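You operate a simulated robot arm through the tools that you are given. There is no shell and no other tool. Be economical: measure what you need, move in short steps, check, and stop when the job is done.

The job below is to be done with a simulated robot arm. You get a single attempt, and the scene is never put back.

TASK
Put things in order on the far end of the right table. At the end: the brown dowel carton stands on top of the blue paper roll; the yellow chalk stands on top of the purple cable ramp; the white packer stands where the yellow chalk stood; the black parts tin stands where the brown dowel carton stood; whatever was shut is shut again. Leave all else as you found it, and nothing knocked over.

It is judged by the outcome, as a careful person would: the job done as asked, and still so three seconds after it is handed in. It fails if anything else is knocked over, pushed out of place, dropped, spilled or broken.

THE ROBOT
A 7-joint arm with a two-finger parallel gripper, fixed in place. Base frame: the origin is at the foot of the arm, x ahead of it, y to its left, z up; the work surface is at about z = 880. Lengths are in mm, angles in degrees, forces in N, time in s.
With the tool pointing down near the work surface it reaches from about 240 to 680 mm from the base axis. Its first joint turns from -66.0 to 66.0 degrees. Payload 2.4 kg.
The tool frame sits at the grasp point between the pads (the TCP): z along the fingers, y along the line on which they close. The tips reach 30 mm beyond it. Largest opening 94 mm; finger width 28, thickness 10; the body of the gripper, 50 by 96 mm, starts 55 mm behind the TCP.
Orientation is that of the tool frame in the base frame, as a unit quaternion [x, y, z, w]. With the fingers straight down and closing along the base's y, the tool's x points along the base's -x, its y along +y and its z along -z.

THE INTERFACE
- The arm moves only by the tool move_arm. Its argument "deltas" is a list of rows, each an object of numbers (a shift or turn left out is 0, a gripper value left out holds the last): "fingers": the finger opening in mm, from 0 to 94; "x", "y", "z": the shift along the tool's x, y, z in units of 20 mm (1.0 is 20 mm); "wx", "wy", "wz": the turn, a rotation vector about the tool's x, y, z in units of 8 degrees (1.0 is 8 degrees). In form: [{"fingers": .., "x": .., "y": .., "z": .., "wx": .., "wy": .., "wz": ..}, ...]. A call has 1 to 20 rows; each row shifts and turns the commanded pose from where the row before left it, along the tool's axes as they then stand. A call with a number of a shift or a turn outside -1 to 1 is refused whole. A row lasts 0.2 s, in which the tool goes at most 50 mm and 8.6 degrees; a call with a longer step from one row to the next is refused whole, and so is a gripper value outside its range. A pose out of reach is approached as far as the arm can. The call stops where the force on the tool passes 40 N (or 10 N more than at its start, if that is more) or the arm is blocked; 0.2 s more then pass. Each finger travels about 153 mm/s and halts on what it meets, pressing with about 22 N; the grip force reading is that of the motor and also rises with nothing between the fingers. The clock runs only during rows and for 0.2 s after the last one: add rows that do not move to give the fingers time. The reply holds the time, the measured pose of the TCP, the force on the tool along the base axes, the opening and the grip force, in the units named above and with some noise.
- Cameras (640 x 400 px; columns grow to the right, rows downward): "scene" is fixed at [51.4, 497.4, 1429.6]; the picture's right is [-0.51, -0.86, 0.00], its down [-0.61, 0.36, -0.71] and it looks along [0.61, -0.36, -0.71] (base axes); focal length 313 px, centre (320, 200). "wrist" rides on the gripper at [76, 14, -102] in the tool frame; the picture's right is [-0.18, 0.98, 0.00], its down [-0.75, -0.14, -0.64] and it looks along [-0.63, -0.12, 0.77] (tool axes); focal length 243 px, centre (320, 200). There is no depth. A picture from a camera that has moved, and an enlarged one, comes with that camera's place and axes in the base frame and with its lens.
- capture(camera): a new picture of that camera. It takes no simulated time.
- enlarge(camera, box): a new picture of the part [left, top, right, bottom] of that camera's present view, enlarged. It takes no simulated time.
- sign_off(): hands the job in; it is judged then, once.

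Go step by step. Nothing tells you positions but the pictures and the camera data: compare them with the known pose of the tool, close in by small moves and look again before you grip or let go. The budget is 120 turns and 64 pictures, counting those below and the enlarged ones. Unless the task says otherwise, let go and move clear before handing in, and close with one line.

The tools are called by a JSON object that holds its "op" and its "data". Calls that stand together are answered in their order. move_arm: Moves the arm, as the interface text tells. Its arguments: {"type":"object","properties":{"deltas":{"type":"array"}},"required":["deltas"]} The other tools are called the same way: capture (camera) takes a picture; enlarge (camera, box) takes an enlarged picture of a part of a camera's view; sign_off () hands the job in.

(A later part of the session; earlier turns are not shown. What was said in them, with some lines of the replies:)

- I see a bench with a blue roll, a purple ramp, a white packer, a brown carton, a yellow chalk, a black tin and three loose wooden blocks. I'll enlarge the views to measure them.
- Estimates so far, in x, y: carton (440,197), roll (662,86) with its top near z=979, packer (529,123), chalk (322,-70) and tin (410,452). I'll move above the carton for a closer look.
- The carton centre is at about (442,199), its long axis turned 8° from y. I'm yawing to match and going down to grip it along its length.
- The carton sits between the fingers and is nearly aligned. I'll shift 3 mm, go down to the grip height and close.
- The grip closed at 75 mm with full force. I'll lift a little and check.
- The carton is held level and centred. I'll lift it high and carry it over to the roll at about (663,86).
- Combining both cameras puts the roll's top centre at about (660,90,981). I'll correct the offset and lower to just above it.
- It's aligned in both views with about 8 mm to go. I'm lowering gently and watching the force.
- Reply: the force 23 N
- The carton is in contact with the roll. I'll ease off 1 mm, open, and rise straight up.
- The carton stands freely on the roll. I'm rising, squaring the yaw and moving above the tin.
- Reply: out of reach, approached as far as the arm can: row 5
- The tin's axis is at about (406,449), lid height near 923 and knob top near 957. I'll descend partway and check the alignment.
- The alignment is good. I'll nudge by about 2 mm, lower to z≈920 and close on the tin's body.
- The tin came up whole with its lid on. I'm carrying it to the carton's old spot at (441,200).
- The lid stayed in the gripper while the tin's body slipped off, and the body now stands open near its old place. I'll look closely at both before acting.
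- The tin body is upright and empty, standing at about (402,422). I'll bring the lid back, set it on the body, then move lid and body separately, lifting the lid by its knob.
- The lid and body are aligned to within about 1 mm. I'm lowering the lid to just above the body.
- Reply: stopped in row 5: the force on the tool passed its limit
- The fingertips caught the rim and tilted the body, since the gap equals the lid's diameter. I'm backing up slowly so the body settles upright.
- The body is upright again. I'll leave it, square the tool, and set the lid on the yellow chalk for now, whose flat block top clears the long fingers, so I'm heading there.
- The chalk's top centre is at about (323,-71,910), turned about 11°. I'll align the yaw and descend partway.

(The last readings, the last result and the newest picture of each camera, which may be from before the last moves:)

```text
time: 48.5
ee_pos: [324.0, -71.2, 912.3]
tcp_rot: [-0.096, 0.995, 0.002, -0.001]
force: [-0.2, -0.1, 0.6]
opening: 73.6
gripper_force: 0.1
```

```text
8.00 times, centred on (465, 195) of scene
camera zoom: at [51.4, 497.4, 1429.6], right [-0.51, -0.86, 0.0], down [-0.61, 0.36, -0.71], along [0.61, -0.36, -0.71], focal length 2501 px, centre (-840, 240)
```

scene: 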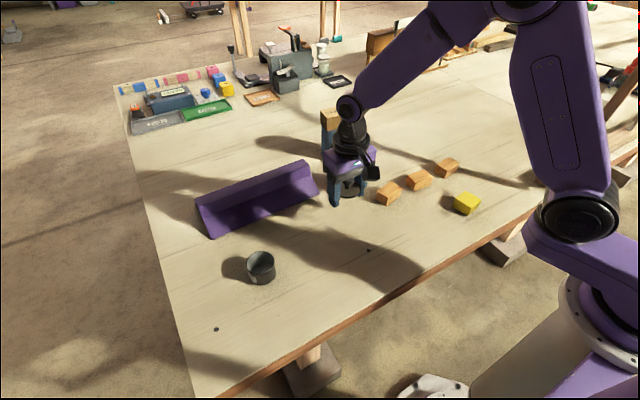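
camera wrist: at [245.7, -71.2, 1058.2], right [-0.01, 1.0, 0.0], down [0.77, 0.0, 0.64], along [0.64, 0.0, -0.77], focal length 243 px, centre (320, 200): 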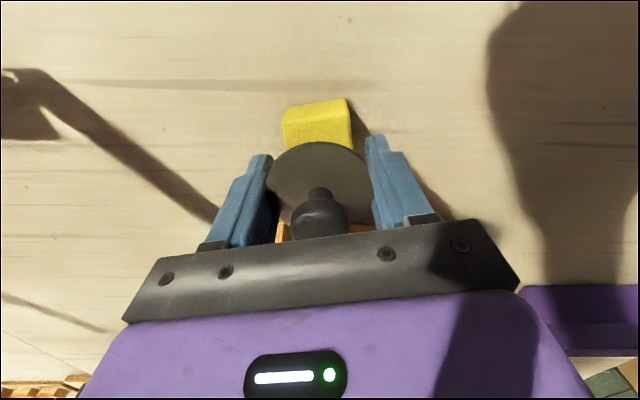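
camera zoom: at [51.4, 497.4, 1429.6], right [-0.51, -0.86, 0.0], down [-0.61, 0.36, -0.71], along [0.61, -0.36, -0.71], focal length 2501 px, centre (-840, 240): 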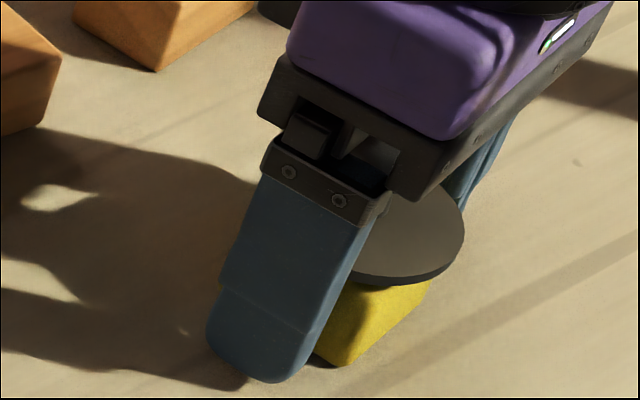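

The lid rests flat on the chalk. I'm rising straight up, squaring the yaw and returning to the tin body at about (404,429).

{"op": "move_arm", "data": {"deltas": [{"z": -0.5}, {"z": -0.7}, {"z": -1}, {"z": -1}, {"z": -1}, {"z": -1}, {"z": -1}, {"wz": 0.7}, {"wz": 0.675, "fingers": 94}, {"x": -0.16, "y": 1}, {"x": -0.16, "y": 1}, {"x": -0.16, "y": 1}, {"x": -0.16, "y": 1}, {"x": -0.16, "y": 1}, {"x": -0.16, "y": 1}, {"x": -0.16, "y": 1}, {"x": -0.16, "y": 1}, {"x": -0.16, "y": 1}, {"x": -0.16, "y": 1}]}}

{"op": "move_arm", "data": {"deltas": [{"x": -0.16, "y": 1}, {"x": -0.16, "y": 1}, {"x": -0.16, "y": 1}, {"x": -0.16, "y": 1}, {"x": -0.16, "y": 1}, {"x": -0.16, "y": 1}, {"x": -0.16, "y": 1}, {"x": -0.16, "y": 1}, {"x": -0.16, "y": 1}, {"x": -0.16, "y": 1}, {"x": -0.16, "y": 1}, {"x": -0.16, "y": 1}, {"x": -0.16, "y": 1}, {"x": -0.16, "y": 1}, {"x": -0.16, "y": 1}, {}]}}

{"op": "capture", "data": {"camera": "wrist"}}

{"op": "capture", "data": {"camera": "scene"}}

```text
time: 52.5
ee_pos: [355.6, 129.2, 1037.8]
tcp_rot: [0.001, 1.0, -0.001, -0.002]
force: [0.0, -0.1, -0.2]
opening: 94.2
gripper_force: 0.0
```

```text
time: 55.9
ee_pos: [404.4, 428.8, 1037.8]
tcp_rot: [-0.001, 1.0, 0.0, -0.001]
force: [0.3, -0.8, 0.0]
opening: 93.9
gripper_force: 0.0
```

```text
21 pictures are left
camera wrist: at [328.1, 443.1, 1140.7], right [0.18, 0.98, 0.0], down [0.75, -0.14, 0.64], along [0.63, -0.12, -0.77], focal length 243 px, centre (320, 200)
```

wrist: 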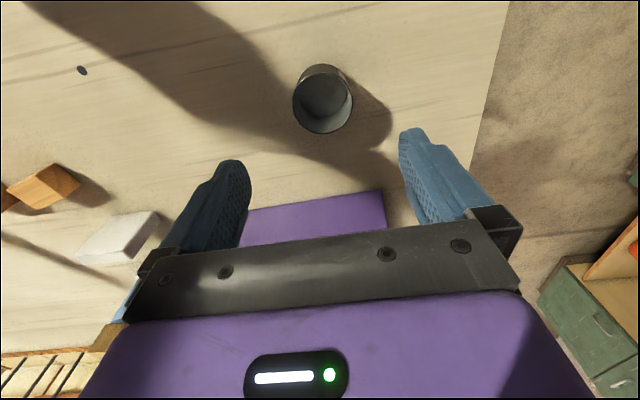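

```text
20 pictures are left
```

scene: 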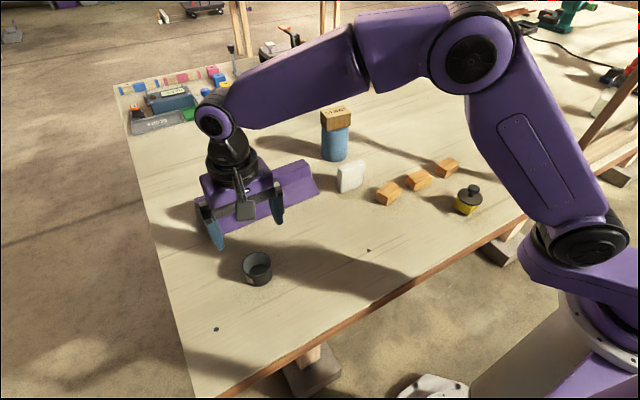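

The tin body stands at about (403,430). I'm going down around it, gripping low on the body and lifting slightly.

{"op": "move_arm", "data": {"deltas": [{"x": 0.07, "y": 0.085}, {"z": 1}, {"z": 1}, {"z": 1}, {"z": 1}, {"z": 1}, {"z": 0.7}, {"z": 0.53}, {}, {"fingers": 40}, {}, {}, {"z": -0.5}, {"z": -0.5}, {"z": -1}, {"z": -1}, {}]}}

{"op": "capture", "data": {"camera": "wrist"}}

```text
time: 59.5
ee_pos: [402.1, 430.4, 973.4]
tcp_rot: [0.0, 1.0, 0.0, -0.002]
force: [0.1, -0.4, -0.6]
opening: 53.7
gripper_force: 21.6
```

```text
19 pictures are left
camera wrist: at [326.1, 444.7, 1075.7], right [0.18, 0.98, 0.0], down [0.75, -0.14, 0.64], along [0.63, -0.12, -0.77], focal length 243 px, centre (320, 200)
```

wrist: 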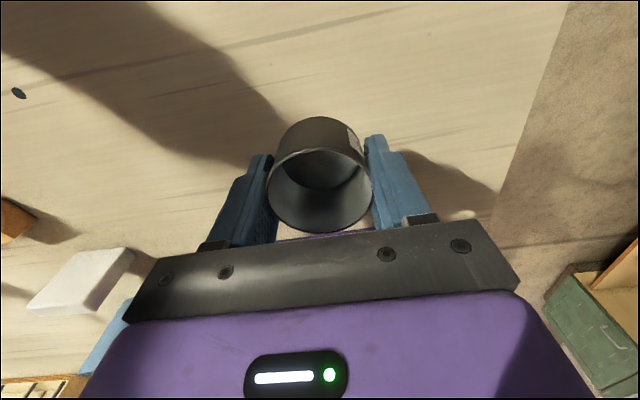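

The body is held level. I'm carrying it to (441,200) and lowering it.

{"op": "move_arm", "data": {"deltas": [{"x": -0.167, "y": -0.96}, {"x": -0.167, "y": -0.96}, {"x": -0.167, "y": -0.96}, {"x": -0.167, "y": -0.96}, {"x": -0.167, "y": -0.96}, {"x": -0.167, "y": -0.96}, {"x": -0.167, "y": -0.96}, {"x": -0.167, "y": -0.96}, {"x": -0.167, "y": -0.96}, {"x": -0.167, "y": -0.96}, {"x": -0.167, "y": -0.96}, {"x": -0.167, "y": -0.96}, {}, {"z": 1}, {"z": 1}, {"z": 0.5}, {"z": 0.3}, {}]}}

```text
time: 63.3
ee_pos: [441.3, 199.6, 916.8]
tcp_rot: [0.0, 1.0, 0.0, -0.001]
force: [-0.6, 0.2, -0.7]
opening: 53.8
gripper_force: 22.1
```

{"op": "move_arm", "data": {"deltas": [{"z": 0.08}, {"z": 0.07}, {}]}}

{"op": "enlarge", "data": {"camera": "scene", "box": [310, 170, 390, 230]}}

```text
time: 64.1
ee_pos: [441.7, 199.6, 913.7]
tcp_rot: [0.0, 1.0, 0.0, 0.0]
force: [0.2, -0.4, -0.7]
opening: 53.8
gripper_force: 22.1
```

```text
6.67 times, centred on (350, 200) of scene
camera zoom: at [51.4, 497.4, 1429.6], right [-0.51, -0.86, 0.0], down [-0.61, 0.36, -0.71], along [0.61, -0.36, -0.71], focal length 2084 px, centre (120, 200)
```

zoom: 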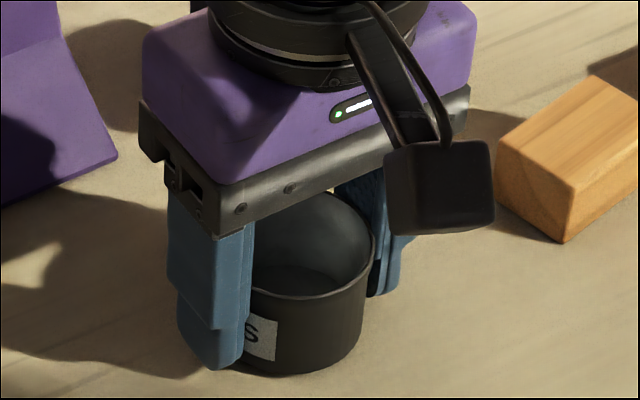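

{"op": "move_arm", "data": {"deltas": [{"z": 0.05}, {}]}}

{"op": "move_arm", "data": {"deltas": [{"z": 0.05}, {}]}}

```text
time: 64.7
ee_pos: [443.0, 200.5, 913.1]
tcp_rot: [0.0, 1.0, 0.0, 0.0]
force: [-0.5, -0.9, 2.2]
opening: 54.1
gripper_force: 22.0
```

```text
time: 65.3
ee_pos: [442.6, 201.0, 912.2]
tcp_rot: [0.0, 1.0, 0.001, 0.0]
force: [-2.7, -0.3, 20.7]
opening: 53.9
gripper_force: 22.1
```

The body has touched down. I'm releasing it, rising, and taking a view to fix its position for the lid.

{"op": "move_arm", "data": {"deltas": [{"z": -0.06}, {"fingers": 65}, {"fingers": 94}, {}, {}, {"z": -0.6}, {"z": -1}, {"z": -1}, {"z": -1}, {"z": -1}, {"z": -1}, {"z": -0.6}, {}]}}

{"op": "enlarge", "data": {"camera": "wrist", "box": [240, 50, 400, 150]}}

{"op": "enlarge", "data": {"camera": "scene", "box": [310, 170, 390, 230]}}

```text
time: 68.1
ee_pos: [441.4, 200.5, 1036.0]
tcp_rot: [0.0, 1.0, -0.001, -0.001]
force: [-0.1, 0.1, 0.8]
opening: 94.3
gripper_force: 0.1
```

```text
4.00 times, centred on (320, 100) of wrist
camera zoom: at [365.2, 214.0, 1139.4], right [0.18, 0.98, 0.0], down [0.75, -0.14, 0.64], along [0.63, -0.12, -0.77], focal length 970 px, centre (320, 600)
```

zoom: 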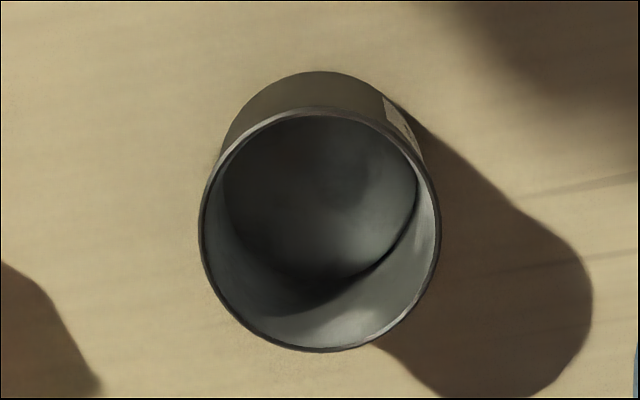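

```text
6.67 times, centred on (350, 200) of scene
camera zoom: at [51.4, 497.4, 1429.6], right [-0.51, -0.86, 0.0], down [-0.61, 0.36, -0.71], along [0.61, -0.36, -0.71], focal length 2084 px, centre (120, 200)
```

zoom: 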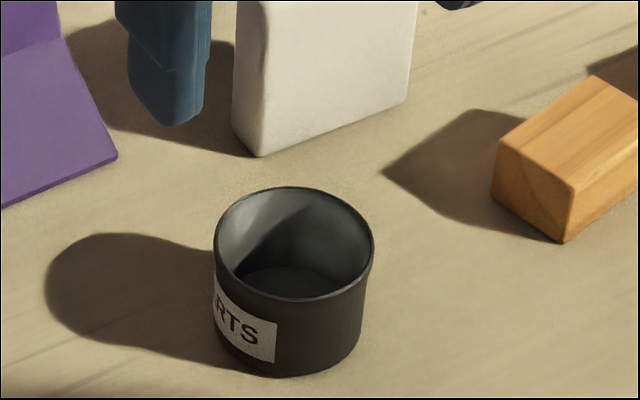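

The body is in place, with its rim centred at about (441,199). I'm going over the lid on the chalk.

{"op": "move_arm", "data": {"deltas": [{"x": 0.421, "y": -0.97}, {"x": 0.421, "y": -0.97}, {"x": 0.421, "y": -0.97}, {"x": 0.421, "y": -0.97}, {"x": 0.421, "y": -0.97}, {"x": 0.421, "y": -0.97}, {"x": 0.421, "y": -0.97}, {"x": 0.421, "y": -0.97}, {"x": 0.421, "y": -0.97}, {"x": 0.421, "y": -0.97}, {"x": 0.421, "y": -0.97}, {"x": 0.421, "y": -0.97}, {"x": 0.421, "y": -0.97}, {"x": 0.421, "y": -0.97}, {"fingers": 60}, {}]}}

{"op": "enlarge", "data": {"camera": "wrist", "box": [240, 50, 400, 150]}}

```text
time: 71.5
ee_pos: [324.2, -71.7, 1036.3]
tcp_rot: [0.001, 1.0, 0.0, -0.001]
force: [0.4, -0.5, 0.9]
opening: 60.1
gripper_force: 0.0
```

```text
4.00 times, centred on (320, 100) of wrist
camera zoom: at [247.9, -57.9, 1138.8], right [0.18, 0.98, 0.0], down [0.75, -0.14, 0.64], along [0.63, -0.12, -0.77], focal length 970 px, centre (320, 600)
```

zoom: 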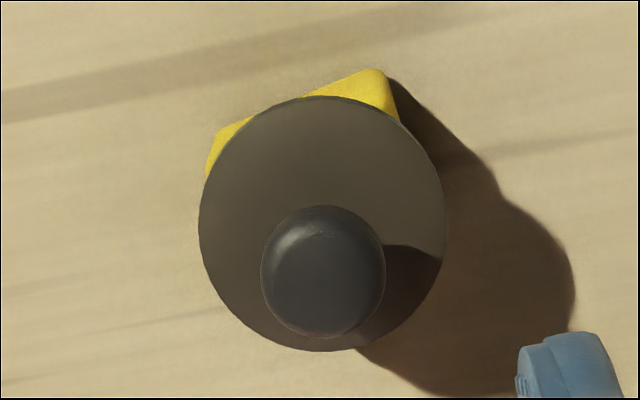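

The lid and knob are centred under the tool. I'll descend so the tips stay about 4 mm above the lid and grip the knob.

{"op": "move_arm", "data": {"deltas": [{"z": 1}, {"z": 1}, {"z": 1}, {"z": 0.8}, {"z": 0.5}, {}]}}

{"op": "enlarge", "data": {"camera": "scene", "box": [425, 150, 505, 210]}}

```text
time: 72.9
ee_pos: [324.6, -71.0, 950.3]
tcp_rot: [0.0, 1.0, 0.0, -0.001]
force: [-0.1, 1.4, -0.7]
opening: 60.2
gripper_force: 0.0
```

```text
6.67 times, centred on (465, 180) of scene
camera zoom: at [51.4, 497.4, 1429.6], right [-0.51, -0.86, 0.0], down [-0.61, 0.36, -0.71], along [0.61, -0.36, -0.71], focal length 2084 px, centre (-647, 333)
```

zoom: 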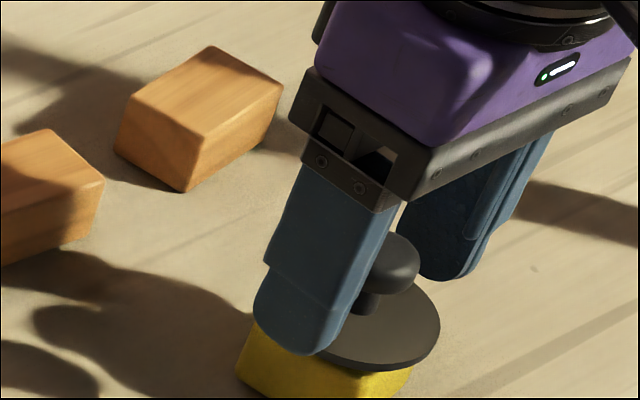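

Everything is clear, so I'm closing on the knob and lifting.

{"op": "move_arm", "data": {"deltas": [{"fingers": 40}, {"fingers": 15}, {}, {}, {"z": -0.3}, {"z": -0.7}, {"z": -1}, {"z": -1}, {}]}}

{"op": "capture", "data": {"camera": "wrist"}}

```text
time: 74.9
ee_pos: [324.3, -71.1, 1010.6]
tcp_rot: [0.0, 1.0, -0.001, -0.001]
force: [0.7, 0.2, -0.4]
opening: 23.2
gripper_force: 21.7
```

```text
13 pictures are left
camera wrist: at [248.5, -57.3, 1113.2], right [0.18, 0.98, 0.0], down [0.75, -0.14, 0.64], along [0.63, -0.12, -0.77], focal length 243 px, centre (320, 200)
```

wrist: 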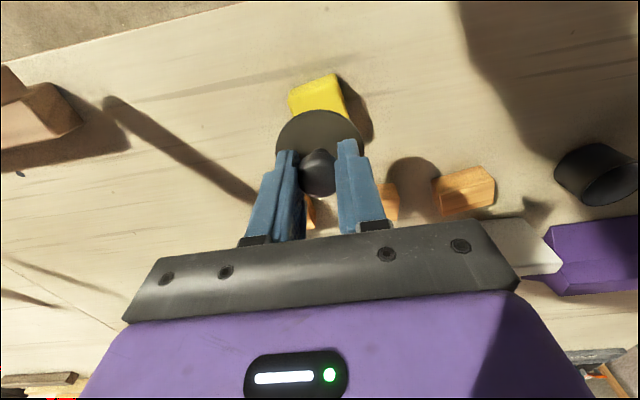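

The lid is held by the knob and the chalk hasn't moved. I'm carrying the lid back over the tin body.

{"op": "move_arm", "data": {"deltas": [{"x": -0.4196, "y": 0.9675}, {"x": -0.4196, "y": 0.9675}, {"x": -0.4196, "y": 0.9675}, {"x": -0.4196, "y": 0.9675}, {"x": -0.4196, "y": 0.9675}, {"x": -0.4196, "y": 0.9675}, {"x": -0.4196, "y": 0.9675}, {"x": -0.4196, "y": 0.9675}, {"x": -0.4196, "y": 0.9675}, {"x": -0.4196, "y": 0.9675}, {"x": -0.4196, "y": 0.9675}, {"x": -0.4196, "y": 0.9675}, {"x": -0.4196, "y": 0.9675}, {"x": -0.4196, "y": 0.9675}, {}, {"z": 1}, {"z": 0.8}, {"z": 0.4}, {}]}}

{"op": "enlarge", "data": {"camera": "scene", "box": [310, 165, 390, 225]}}

```text
time: 78.9
ee_pos: [441.7, 200.8, 966.7]
tcp_rot: [0.0, 1.0, 0.0, 0.0]
force: [0.0, -0.3, -0.2]
opening: 23.3
gripper_force: 21.9
```

```text
6.67 times, centred on (350, 195) of scene
camera zoom: at [51.4, 497.4, 1429.6], right [-0.51, -0.86, 0.0], down [-0.61, 0.36, -0.71], along [0.61, -0.36, -0.71], focal length 2084 px, centre (120, 233)
```

zoom: 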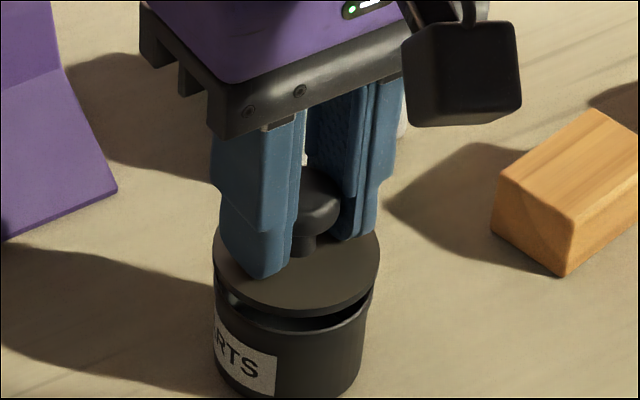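

Lid and body line up. I'm lowering in fine steps to contact.

{"op": "move_arm", "data": {"deltas": [{"z": 0.1}, {"z": 0.1}, {"z": 0.1}, {}]}}

{"op": "move_arm", "data": {"deltas": [{"z": 0.05}, {"z": 0.05}, {}]}}

{"op": "move_arm", "data": {"deltas": [{"z": 0.05}, {}]}}

```text
time: 79.9
ee_pos: [442.8, 200.4, 960.8]
tcp_rot: [0.0, 1.0, 0.0, -0.001]
force: [0.4, -0.2, -0.3]
opening: 23.7
gripper_force: 22.3
```

```text
time: 80.7
ee_pos: [441.3, 200.7, 958.9]
tcp_rot: [0.0, 1.0, 0.001, -0.001]
force: [0.1, 0.2, -0.4]
opening: 23.9
gripper_force: 22.0
```

```text
time: 81.3
ee_pos: [442.8, 200.6, 957.4]
tcp_rot: [0.001, 1.0, -0.001, -0.001]
force: [-1.3, -0.8, 2.4]
opening: 23.7
gripper_force: 22.1
```

{"op": "move_arm", "data": {"deltas": [{"z": 0.03}, {}, {"fingers": 32}, {"fingers": 50}, {}, {}]}}

{"op": "enlarge", "data": {"camera": "scene", "box": [310, 165, 390, 225]}}

```text
time: 82.7
ee_pos: [443.2, 202.0, 957.0]
tcp_rot: [0.0, 1.0, 0.001, 0.001]
force: [1.4, 8.6, 21.5]
opening: 45.2
gripper_force: 0.0
```

```text
6.67 times, centred on (350, 195) of scene
camera zoom: at [51.1, 497.4, 1429.5], right [-0.51, -0.86, 0.0], down [-0.61, 0.36, -0.71], along [0.61, -0.36, -0.71], focal length 2084 px, centre (120, 233)
```

zoom: 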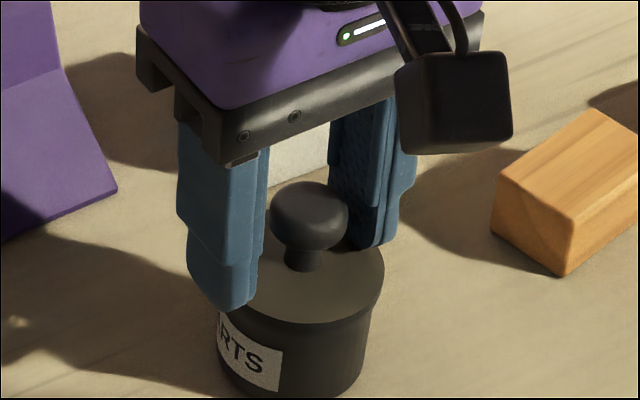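

There's an unexpected force after opening, as though a tip is rubbing the lid. I'm lifting straight up a little and checking.

{"op": "move_arm", "data": {"deltas": [{"z": -0.1}, {"z": -0.2}, {"z": -0.5}, {}]}}

{"op": "enlarge", "data": {"camera": "scene", "box": [310, 165, 390, 225]}}

```text
time: 83.7
ee_pos: [442.2, 201.1, 973.4]
tcp_rot: [0.001, 1.0, 0.0, -0.001]
force: [-0.5, -1.2, 0.7]
opening: 50.1
gripper_force: 0.2
```

```text
6.67 times, centred on (350, 195) of scene
camera zoom: at [51.4, 497.4, 1429.6], right [-0.51, -0.86, 0.0], down [-0.61, 0.36, -0.71], along [0.61, -0.36, -0.71], focal length 2084 px, centre (120, 233)
```

zoom: 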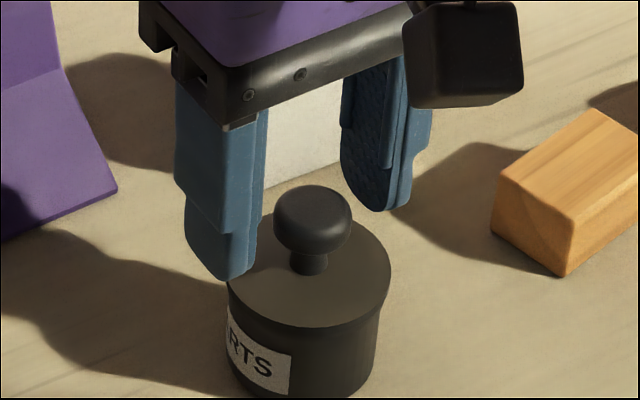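

The tin is shut and standing at about (439,197), close to the carton's old spot. Next I'm going to grip the chalk at (323,-71), with the yaw turned 11°.

{"op": "move_arm", "data": {"deltas": [{"z": -1}, {"z": -1}, {"z": -1.0}, {"fingers": 94, "x": 0.425, "y": -0.971}, {"x": 0.425, "y": -0.971}, {"x": 0.425, "y": -0.971}, {"x": 0.425, "y": -0.971}, {"x": 0.425, "y": -0.971}, {"x": 0.425, "y": -0.971}, {"x": 0.425, "y": -0.971}, {"x": 0.425, "y": -0.971}, {"x": 0.425, "y": -0.971}, {"x": 0.425, "y": -0.971}, {"x": 0.425, "y": -0.971}, {"x": 0.425, "y": -0.971}, {"x": 0.425, "y": -0.971}, {"x": 0.425, "y": -0.971}, {"wz": -0.7}, {"wz": -0.675}, {}]}}

{"op": "move_arm", "data": {"deltas": [{"z": 1}, {"z": 1}, {"z": 1}, {"z": 1}, {"z": 1}, {"z": 0.6}, {}]}}

{"op": "capture", "data": {"camera": "wrist"}}

{"op": "enlarge", "data": {"camera": "scene", "box": [190, 140, 350, 240]}}

```text
time: 87.9
ee_pos: [323.5, -70.7, 1033.3]
tcp_rot: [-0.098, 0.995, 0.001, 0.0]
force: [-0.2, -0.2, 0.1]
opening: 94.3
gripper_force: 0.0
```

```text
time: 89.5
ee_pos: [322.8, -69.7, 920.8]
tcp_rot: [-0.096, 0.995, 0.0, 0.001]
force: [0.1, 0.0, 0.1]
opening: 94.4
gripper_force: 0.0
```

```text
9 pictures are left
camera wrist: at [245.2, -71.8, 1024.1], right [-0.01, 1.0, 0.0], down [0.77, 0.0, 0.64], along [0.64, 0.0, -0.77], focal length 243 px, centre (320, 200)
```

wrist: 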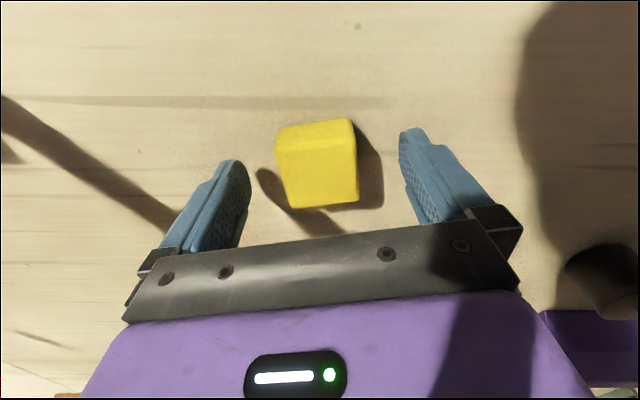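

```text
4.00 times, centred on (270, 190) of scene
camera zoom: at [51.4, 497.4, 1429.6], right [-0.51, -0.86, 0.0], down [-0.61, 0.36, -0.71], along [0.61, -0.36, -0.71], focal length 1251 px, centre (520, 240)
```

zoom: 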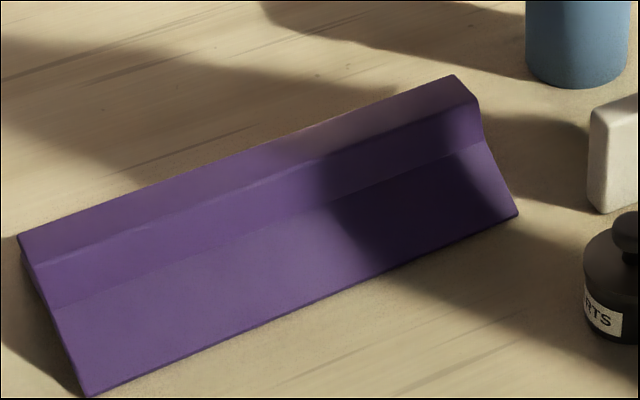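

The chalk is centred in the open fingers, and the ramp has a flat top about 33 mm wide at z≈937, x 594 to 627. I'll grip, lift, square the yaw and carry the chalk to above (610,245), which is within reach.

{"op": "move_arm", "data": {"deltas": [{"z": 0.24}, {}, {"fingers": 30}, {}, {}, {"z": -0.5}, {"z": -0.7}, {"z": -1}, {"z": -1}, {"z": -1}, {"z": -1}, {"z": -1}, {"wz": 0.7}, {"wz": 0.675}, {}]}}

```text
time: 92.7
ee_pos: [322.6, -69.9, 1040.1]
tcp_rot: [0.001, 1.0, 0.0, -0.001]
force: [0.8, -0.4, -0.9]
opening: 44.2
gripper_force: 21.8
```

{"op": "move_arm", "data": {"deltas": [{"x": -0.797, "y": 0.875}, {"x": -0.797, "y": 0.875}, {"x": -0.797, "y": 0.875}, {"x": -0.797, "y": 0.875}, {"x": -0.797, "y": 0.875}, {"x": -0.797, "y": 0.875}, {"x": -0.797, "y": 0.875}, {"x": -0.797, "y": 0.875}, {"x": -0.797, "y": 0.875}, {"x": -0.797, "y": 0.875}, {"x": -0.797, "y": 0.875}, {"x": -0.797, "y": 0.875}, {"x": -0.797, "y": 0.875}, {"x": -0.797, "y": 0.875}, {"x": -0.797, "y": 0.875}, {"x": -0.797, "y": 0.875}, {"x": -0.797, "y": 0.875}, {"x": -0.797, "y": 0.875}, {"z": 1}, {}]}}

{"op": "capture", "data": {"camera": "wrist"}}

{"op": "enlarge", "data": {"camera": "scene", "box": [250, 115, 346, 185]}}

```text
time: 96.9
ee_pos: [608.2, 244.2, 1020.7]
tcp_rot: [0.001, 1.0, 0.0, 0.001]
force: [-0.2, 0.1, -0.8]
opening: 44.2
gripper_force: 21.6
```

```text
7 pictures are left
camera wrist: at [532.4, 258.4, 1122.8], right [0.18, 0.98, 0.0], down [0.75, -0.14, 0.64], along [0.63, -0.12, -0.77], focal length 243 px, centre (320, 200)
```

wrist: 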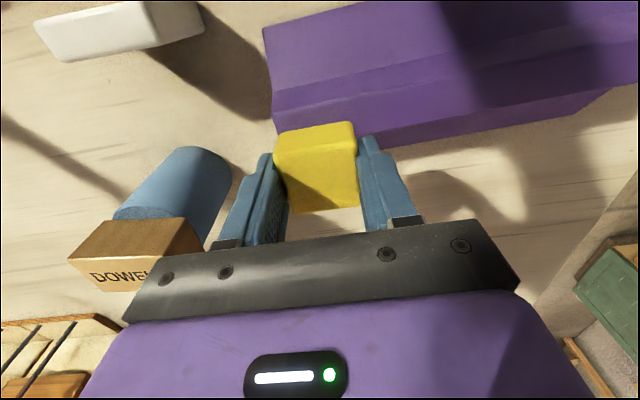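

```text
5.71 times, centred on (298, 150) of scene
camera zoom: at [51.4, 497.4, 1429.6], right [-0.51, -0.86, 0.0], down [-0.61, 0.36, -0.71], along [0.61, -0.36, -0.71], focal length 1787 px, centre (446, 486)
```

zoom: 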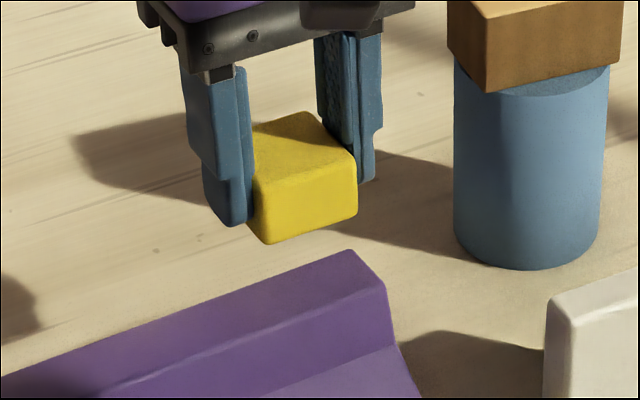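

{"op": "enlarge", "data": {"camera": "wrist", "box": [240, 20, 480, 170]}}

```text
2.67 times, centred on (360, 95) of wrist
camera zoom: at [532.4, 258.4, 1122.8], right [0.18, 0.98, 0.0], down [0.75, -0.14, 0.64], along [0.63, -0.12, -0.77], focal length 647 px, centre (213, 480)
```

zoom: 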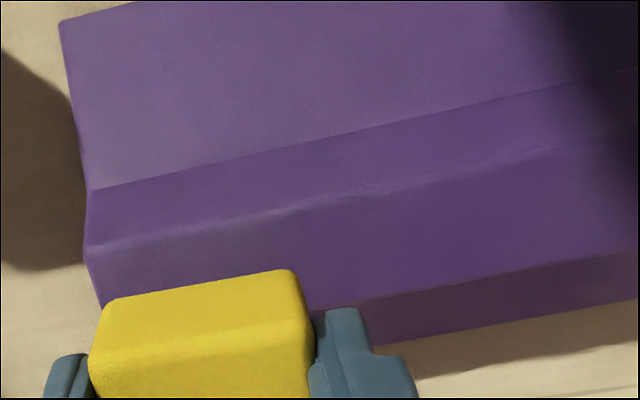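

Both cameras agree on the ramp's flat top: x 594 to 627, z≈937. I'll shift 2.5 mm and lower to just above it.

{"op": "move_arm", "data": {"deltas": [{"x": -0.125}, {"z": 1}, {"z": 1}, {"z": 0.1}, {}]}}

{"op": "move_arm", "data": {"deltas": [{"z": 0.1}, {"z": 0.1}, {}]}}

{"op": "move_arm", "data": {"deltas": [{"z": 0.08}, {}]}}

```text
time: 98.1
ee_pos: [611.7, 244.7, 978.4]
tcp_rot: [0.001, 1.0, 0.001, 0.0]
force: [-1.7, -1.3, 6.0]
opening: 44.1
gripper_force: 21.6
```

```text
time: 98.9
ee_pos: [612.7, 244.3, 976.9]
tcp_rot: [0.0, 1.0, 0.002, 0.003]
force: [-2.4, -1.7, 29.7]
opening: 44.1
gripper_force: 21.6
```

```text
time: 99.5
ee_pos: [612.3, 245.0, 976.3]
tcp_rot: [0.0, 1.0, 0.001, 0.003]
force: [-4.1, -2.6, 38.9]
opening: 44.2
gripper_force: 22.3
```

It's in contact at about z=978. I'll back off the excess press and check before releasing.

{"op": "move_arm", "data": {"deltas": [{"z": -0.13}, {"z": -0.1}, {}]}}

{"op": "enlarge", "data": {"camera": "scene", "box": [258, 130, 338, 190]}}

```text
time: 100.3
ee_pos: [610.7, 244.6, 977.1]
tcp_rot: [-0.001, 1.0, 0.001, -0.001]
force: [3.2, 0.1, 10.7]
opening: 44.3
gripper_force: 22.4
```

```text
6.67 times, centred on (298, 160) of scene
camera zoom: at [51.3, 497.3, 1429.6], right [-0.51, -0.86, 0.0], down [-0.61, 0.36, -0.71], along [0.61, -0.36, -0.71], focal length 2084 px, centre (467, 467)
```

zoom: 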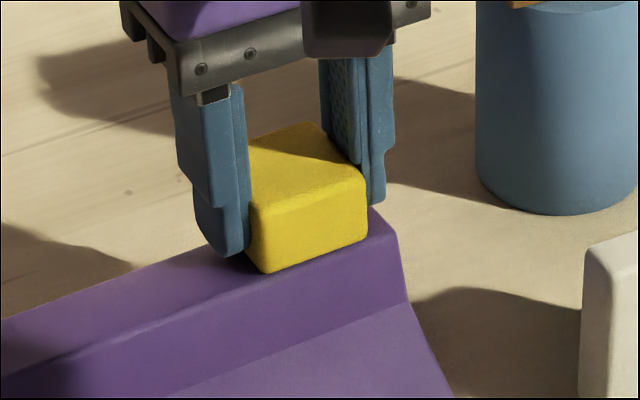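

The chalk seems a few mm too far back on the ramp top. I'll lift slightly, shift 4 mm forward and reseat it.

{"op": "move_arm", "data": {"deltas": [{"z": -0.2}, {"x": 0.2}, {}, {"z": 0.1}, {"z": 0.08}, {}]}}

{"op": "enlarge", "data": {"camera": "scene", "box": [270, 145, 326, 180]}}

```text
time: 101.7
ee_pos: [606.6, 244.3, 977.4]
tcp_rot: [0.0, 1.0, 0.0, -0.001]
force: [0.1, 0.1, -1.3]
opening: 44.3
gripper_force: 21.7
```

```text
11.43 times, centred on (298, 162) of scene
camera zoom: at [51.4, 497.4, 1429.6], right [-0.51, -0.86, 0.0], down [-0.61, 0.36, -0.71], along [0.61, -0.36, -0.71], focal length 3573 px, centre (571, 629)
```

zoom: 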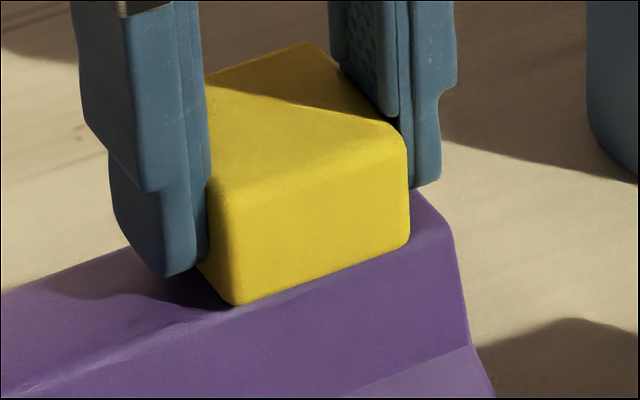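

The chalk now sits with its front edge on the ramp top's edge and its centre well supported. I'm seating, releasing and rising.

{"op": "move_arm", "data": {"deltas": [{"z": 0.06}, {}, {"fingers": 52}, {"fingers": 70}, {}, {}, {"z": -0.4}, {"z": -0.8}, {"z": -1}, {"z": -1}, {}]}}

```text
time: 104.1
ee_pos: [608.4, 244.2, 1041.0]
tcp_rot: [-0.001, 1.0, 0.0, 0.0]
force: [0.1, -0.4, 0.8]
opening: 70.1
gripper_force: 0.0
```

The chalk stands on the ramp. Last is the packer at about (525,125); I'm moving above it with the fingers open to grip it along its 70 mm length.

{"op": "move_arm", "data": {"deltas": [{"fingers": 94, "x": 0.692, "y": -0.989}, {"x": 0.692, "y": -0.989}, {"x": 0.692, "y": -0.989}, {"x": 0.692, "y": -0.989}, {"x": 0.692, "y": -0.989}, {"x": 0.692, "y": -0.989}, {}]}}

{"op": "capture", "data": {"camera": "wrist"}}

```text
time: 105.7
ee_pos: [525.0, 124.6, 1040.5]
tcp_rot: [0.0, 1.0, 0.0, 0.001]
force: [-0.5, -0.2, -0.2]
opening: 94.0
gripper_force: 0.0
```

```text
2 pictures are left
camera wrist: at [449.0, 138.7, 1143.1], right [0.18, 0.98, 0.0], down [0.75, -0.14, 0.64], along [0.63, -0.12, -0.77], focal length 243 px, centre (320, 200)
```

wrist: 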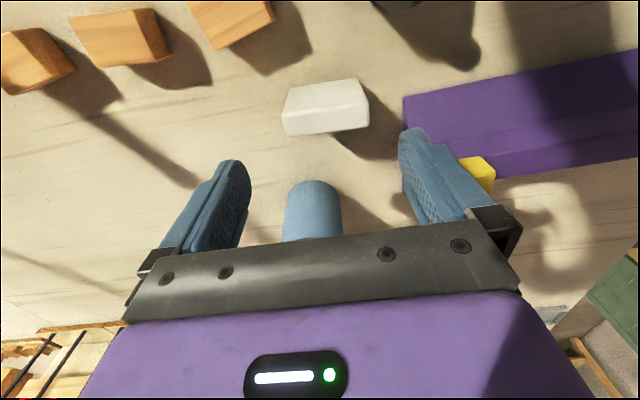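

The packer is centred at about (525,127), top near 955. I'm nudging 2.4 mm, then descending, gripping and lifting.

{"op": "move_arm", "data": {"deltas": [{"y": 0.12}, {"z": 1}, {"z": 1}, {"z": 1}, {"z": 1}, {"z": 1}, {"z": 0.53}, {}, {"fingers": 45}, {}, {}, {}]}}

{"op": "move_arm", "data": {"deltas": [{"z": -0.3}, {"z": -0.7}, {"z": -1}, {"z": -1}, {"z": -1}, {}]}}

```text
time: 108.3
ee_pos: [524.7, 128.7, 929.0]
tcp_rot: [-0.001, 1.0, 0.0, 0.0]
force: [-0.5, -0.1, 1.0]
opening: 72.7
gripper_force: 21.9
```

```text
time: 109.7
ee_pos: [524.9, 128.5, 1010.1]
tcp_rot: [0.0, 1.0, 0.0, 0.0]
force: [-1.5, 0.4, -0.4]
opening: 72.3
gripper_force: 22.1
```

It's held at 72 mm. I'm carrying it to the chalk's old place at (323,-71) and lowering to just above the table.

{"op": "move_arm", "data": {"deltas": [{"x": 0.918, "y": -0.907}, {"x": 0.918, "y": -0.907}, {"x": 0.918, "y": -0.907}, {"x": 0.918, "y": -0.907}, {"x": 0.918, "y": -0.907}, {"x": 0.918, "y": -0.907}, {"x": 0.918, "y": -0.907}, {"x": 0.918, "y": -0.907}, {"x": 0.918, "y": -0.907}, {"x": 0.918, "y": -0.907}, {"x": 0.918, "y": -0.907}, {}, {"z": 1}, {"z": 1}, {"z": 1}, {"z": 0.6}, {"z": 0.2}, {}]}}

{"op": "move_arm", "data": {"deltas": [{"z": 0.1}, {"z": 0.05}, {}]}}

{"op": "move_arm", "data": {"deltas": [{"z": 0.05}, {}]}}

```text
time: 113.5
ee_pos: [321.6, -71.9, 932.8]
tcp_rot: [0.0, 1.0, 0.001, 0.0]
force: [-0.2, -0.3, 0.0]
opening: 72.1
gripper_force: 22.1
```

```text
time: 114.3
ee_pos: [323.1, -71.3, 931.4]
tcp_rot: [0.0, 1.0, -0.001, -0.001]
force: [-0.4, 0.0, -0.7]
opening: 71.9
gripper_force: 21.6
```

```text
time: 114.9
ee_pos: [323.0, -71.0, 930.1]
tcp_rot: [0.0, 1.0, -0.001, -0.001]
force: [0.1, 0.3, -1.0]
opening: 72.4
gripper_force: 22.1
```

{"op": "move_arm", "data": {"deltas": [{"z": 0.05}, {}]}}

{"op": "enlarge", "data": {"camera": "scene", "box": [417, 150, 513, 220]}}

```text
time: 115.5
ee_pos: [323.4, -71.6, 928.5]
tcp_rot: [0.0, 1.0, 0.0, 0.0]
force: [-2.3, 2.9, 20.7]
opening: 72.1
gripper_force: 21.9
```

```text
5.71 times, centred on (465, 185) of scene
camera zoom: at [51.1, 497.4, 1429.5], right [-0.51, -0.86, 0.0], down [-0.61, 0.36, -0.71], along [0.61, -0.36, -0.71], focal length 1787 px, centre (-509, 286)
```

zoom: 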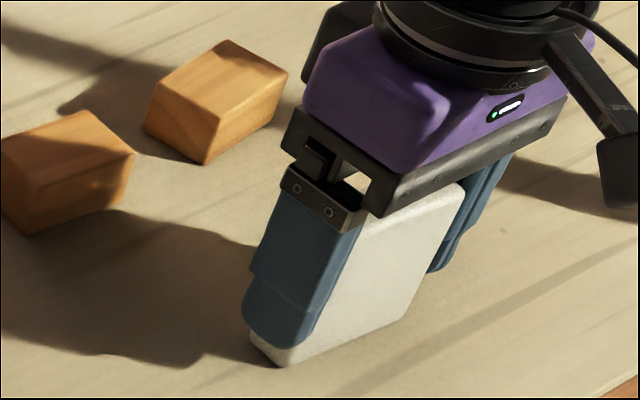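

It's upright on the table with contact felt. I'll ease off, release and rise clear.

{"op": "move_arm", "data": {"deltas": [{"z": -0.05}, {}, {"fingers": 80}, {"fingers": 94}, {}, {}, {"z": -0.5}, {"z": -0.8}, {"z": -1}, {"z": -1}, {"z": -1}, {"z": -1}, {"z": -1}, {"z": -1}, {"y": -1}, {"y": -1}, {"y": -1}, {"y": -1}, {}]}}

{"op": "capture", "data": {"camera": "scene"}}

```text
time: 119.5
ee_pos: [323.1, -150.8, 1075.1]
tcp_rot: [0.0, 1.0, 0.0, -0.001]
force: [0.1, 1.1, -0.6]
opening: 93.9
gripper_force: 0.1
```

```text
0 pictures are left
```

scene: 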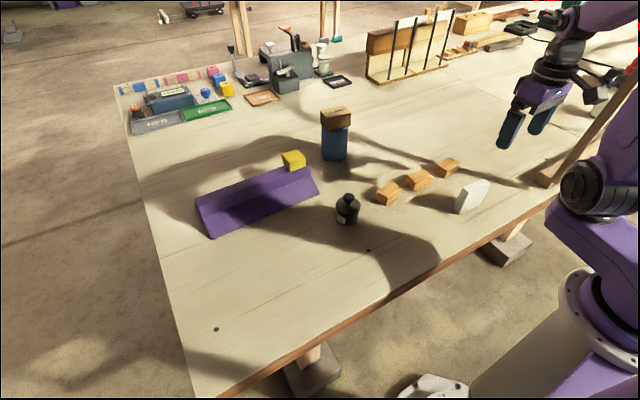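

The last picture shows the carton on the roll, the chalk on the ramp, the packer at the chalk's old place and the shut tin at the carton's old place. The blocks, roll and ramp look unmoved, and the arm is clear, so I'm handing in.

{"op": "sign_off", "data": {}}

```text
The job is handed in.
```

The job is handed in and all four pieces are where you asked. On the way, though, the tin's body slipped out of its lid and dropped a short way onto the table, and I later tipped it briefly with the fingertips. It was empty, stayed upright, and I put the lid back on. The tin stands about 4 mm off the carton's exact centre.
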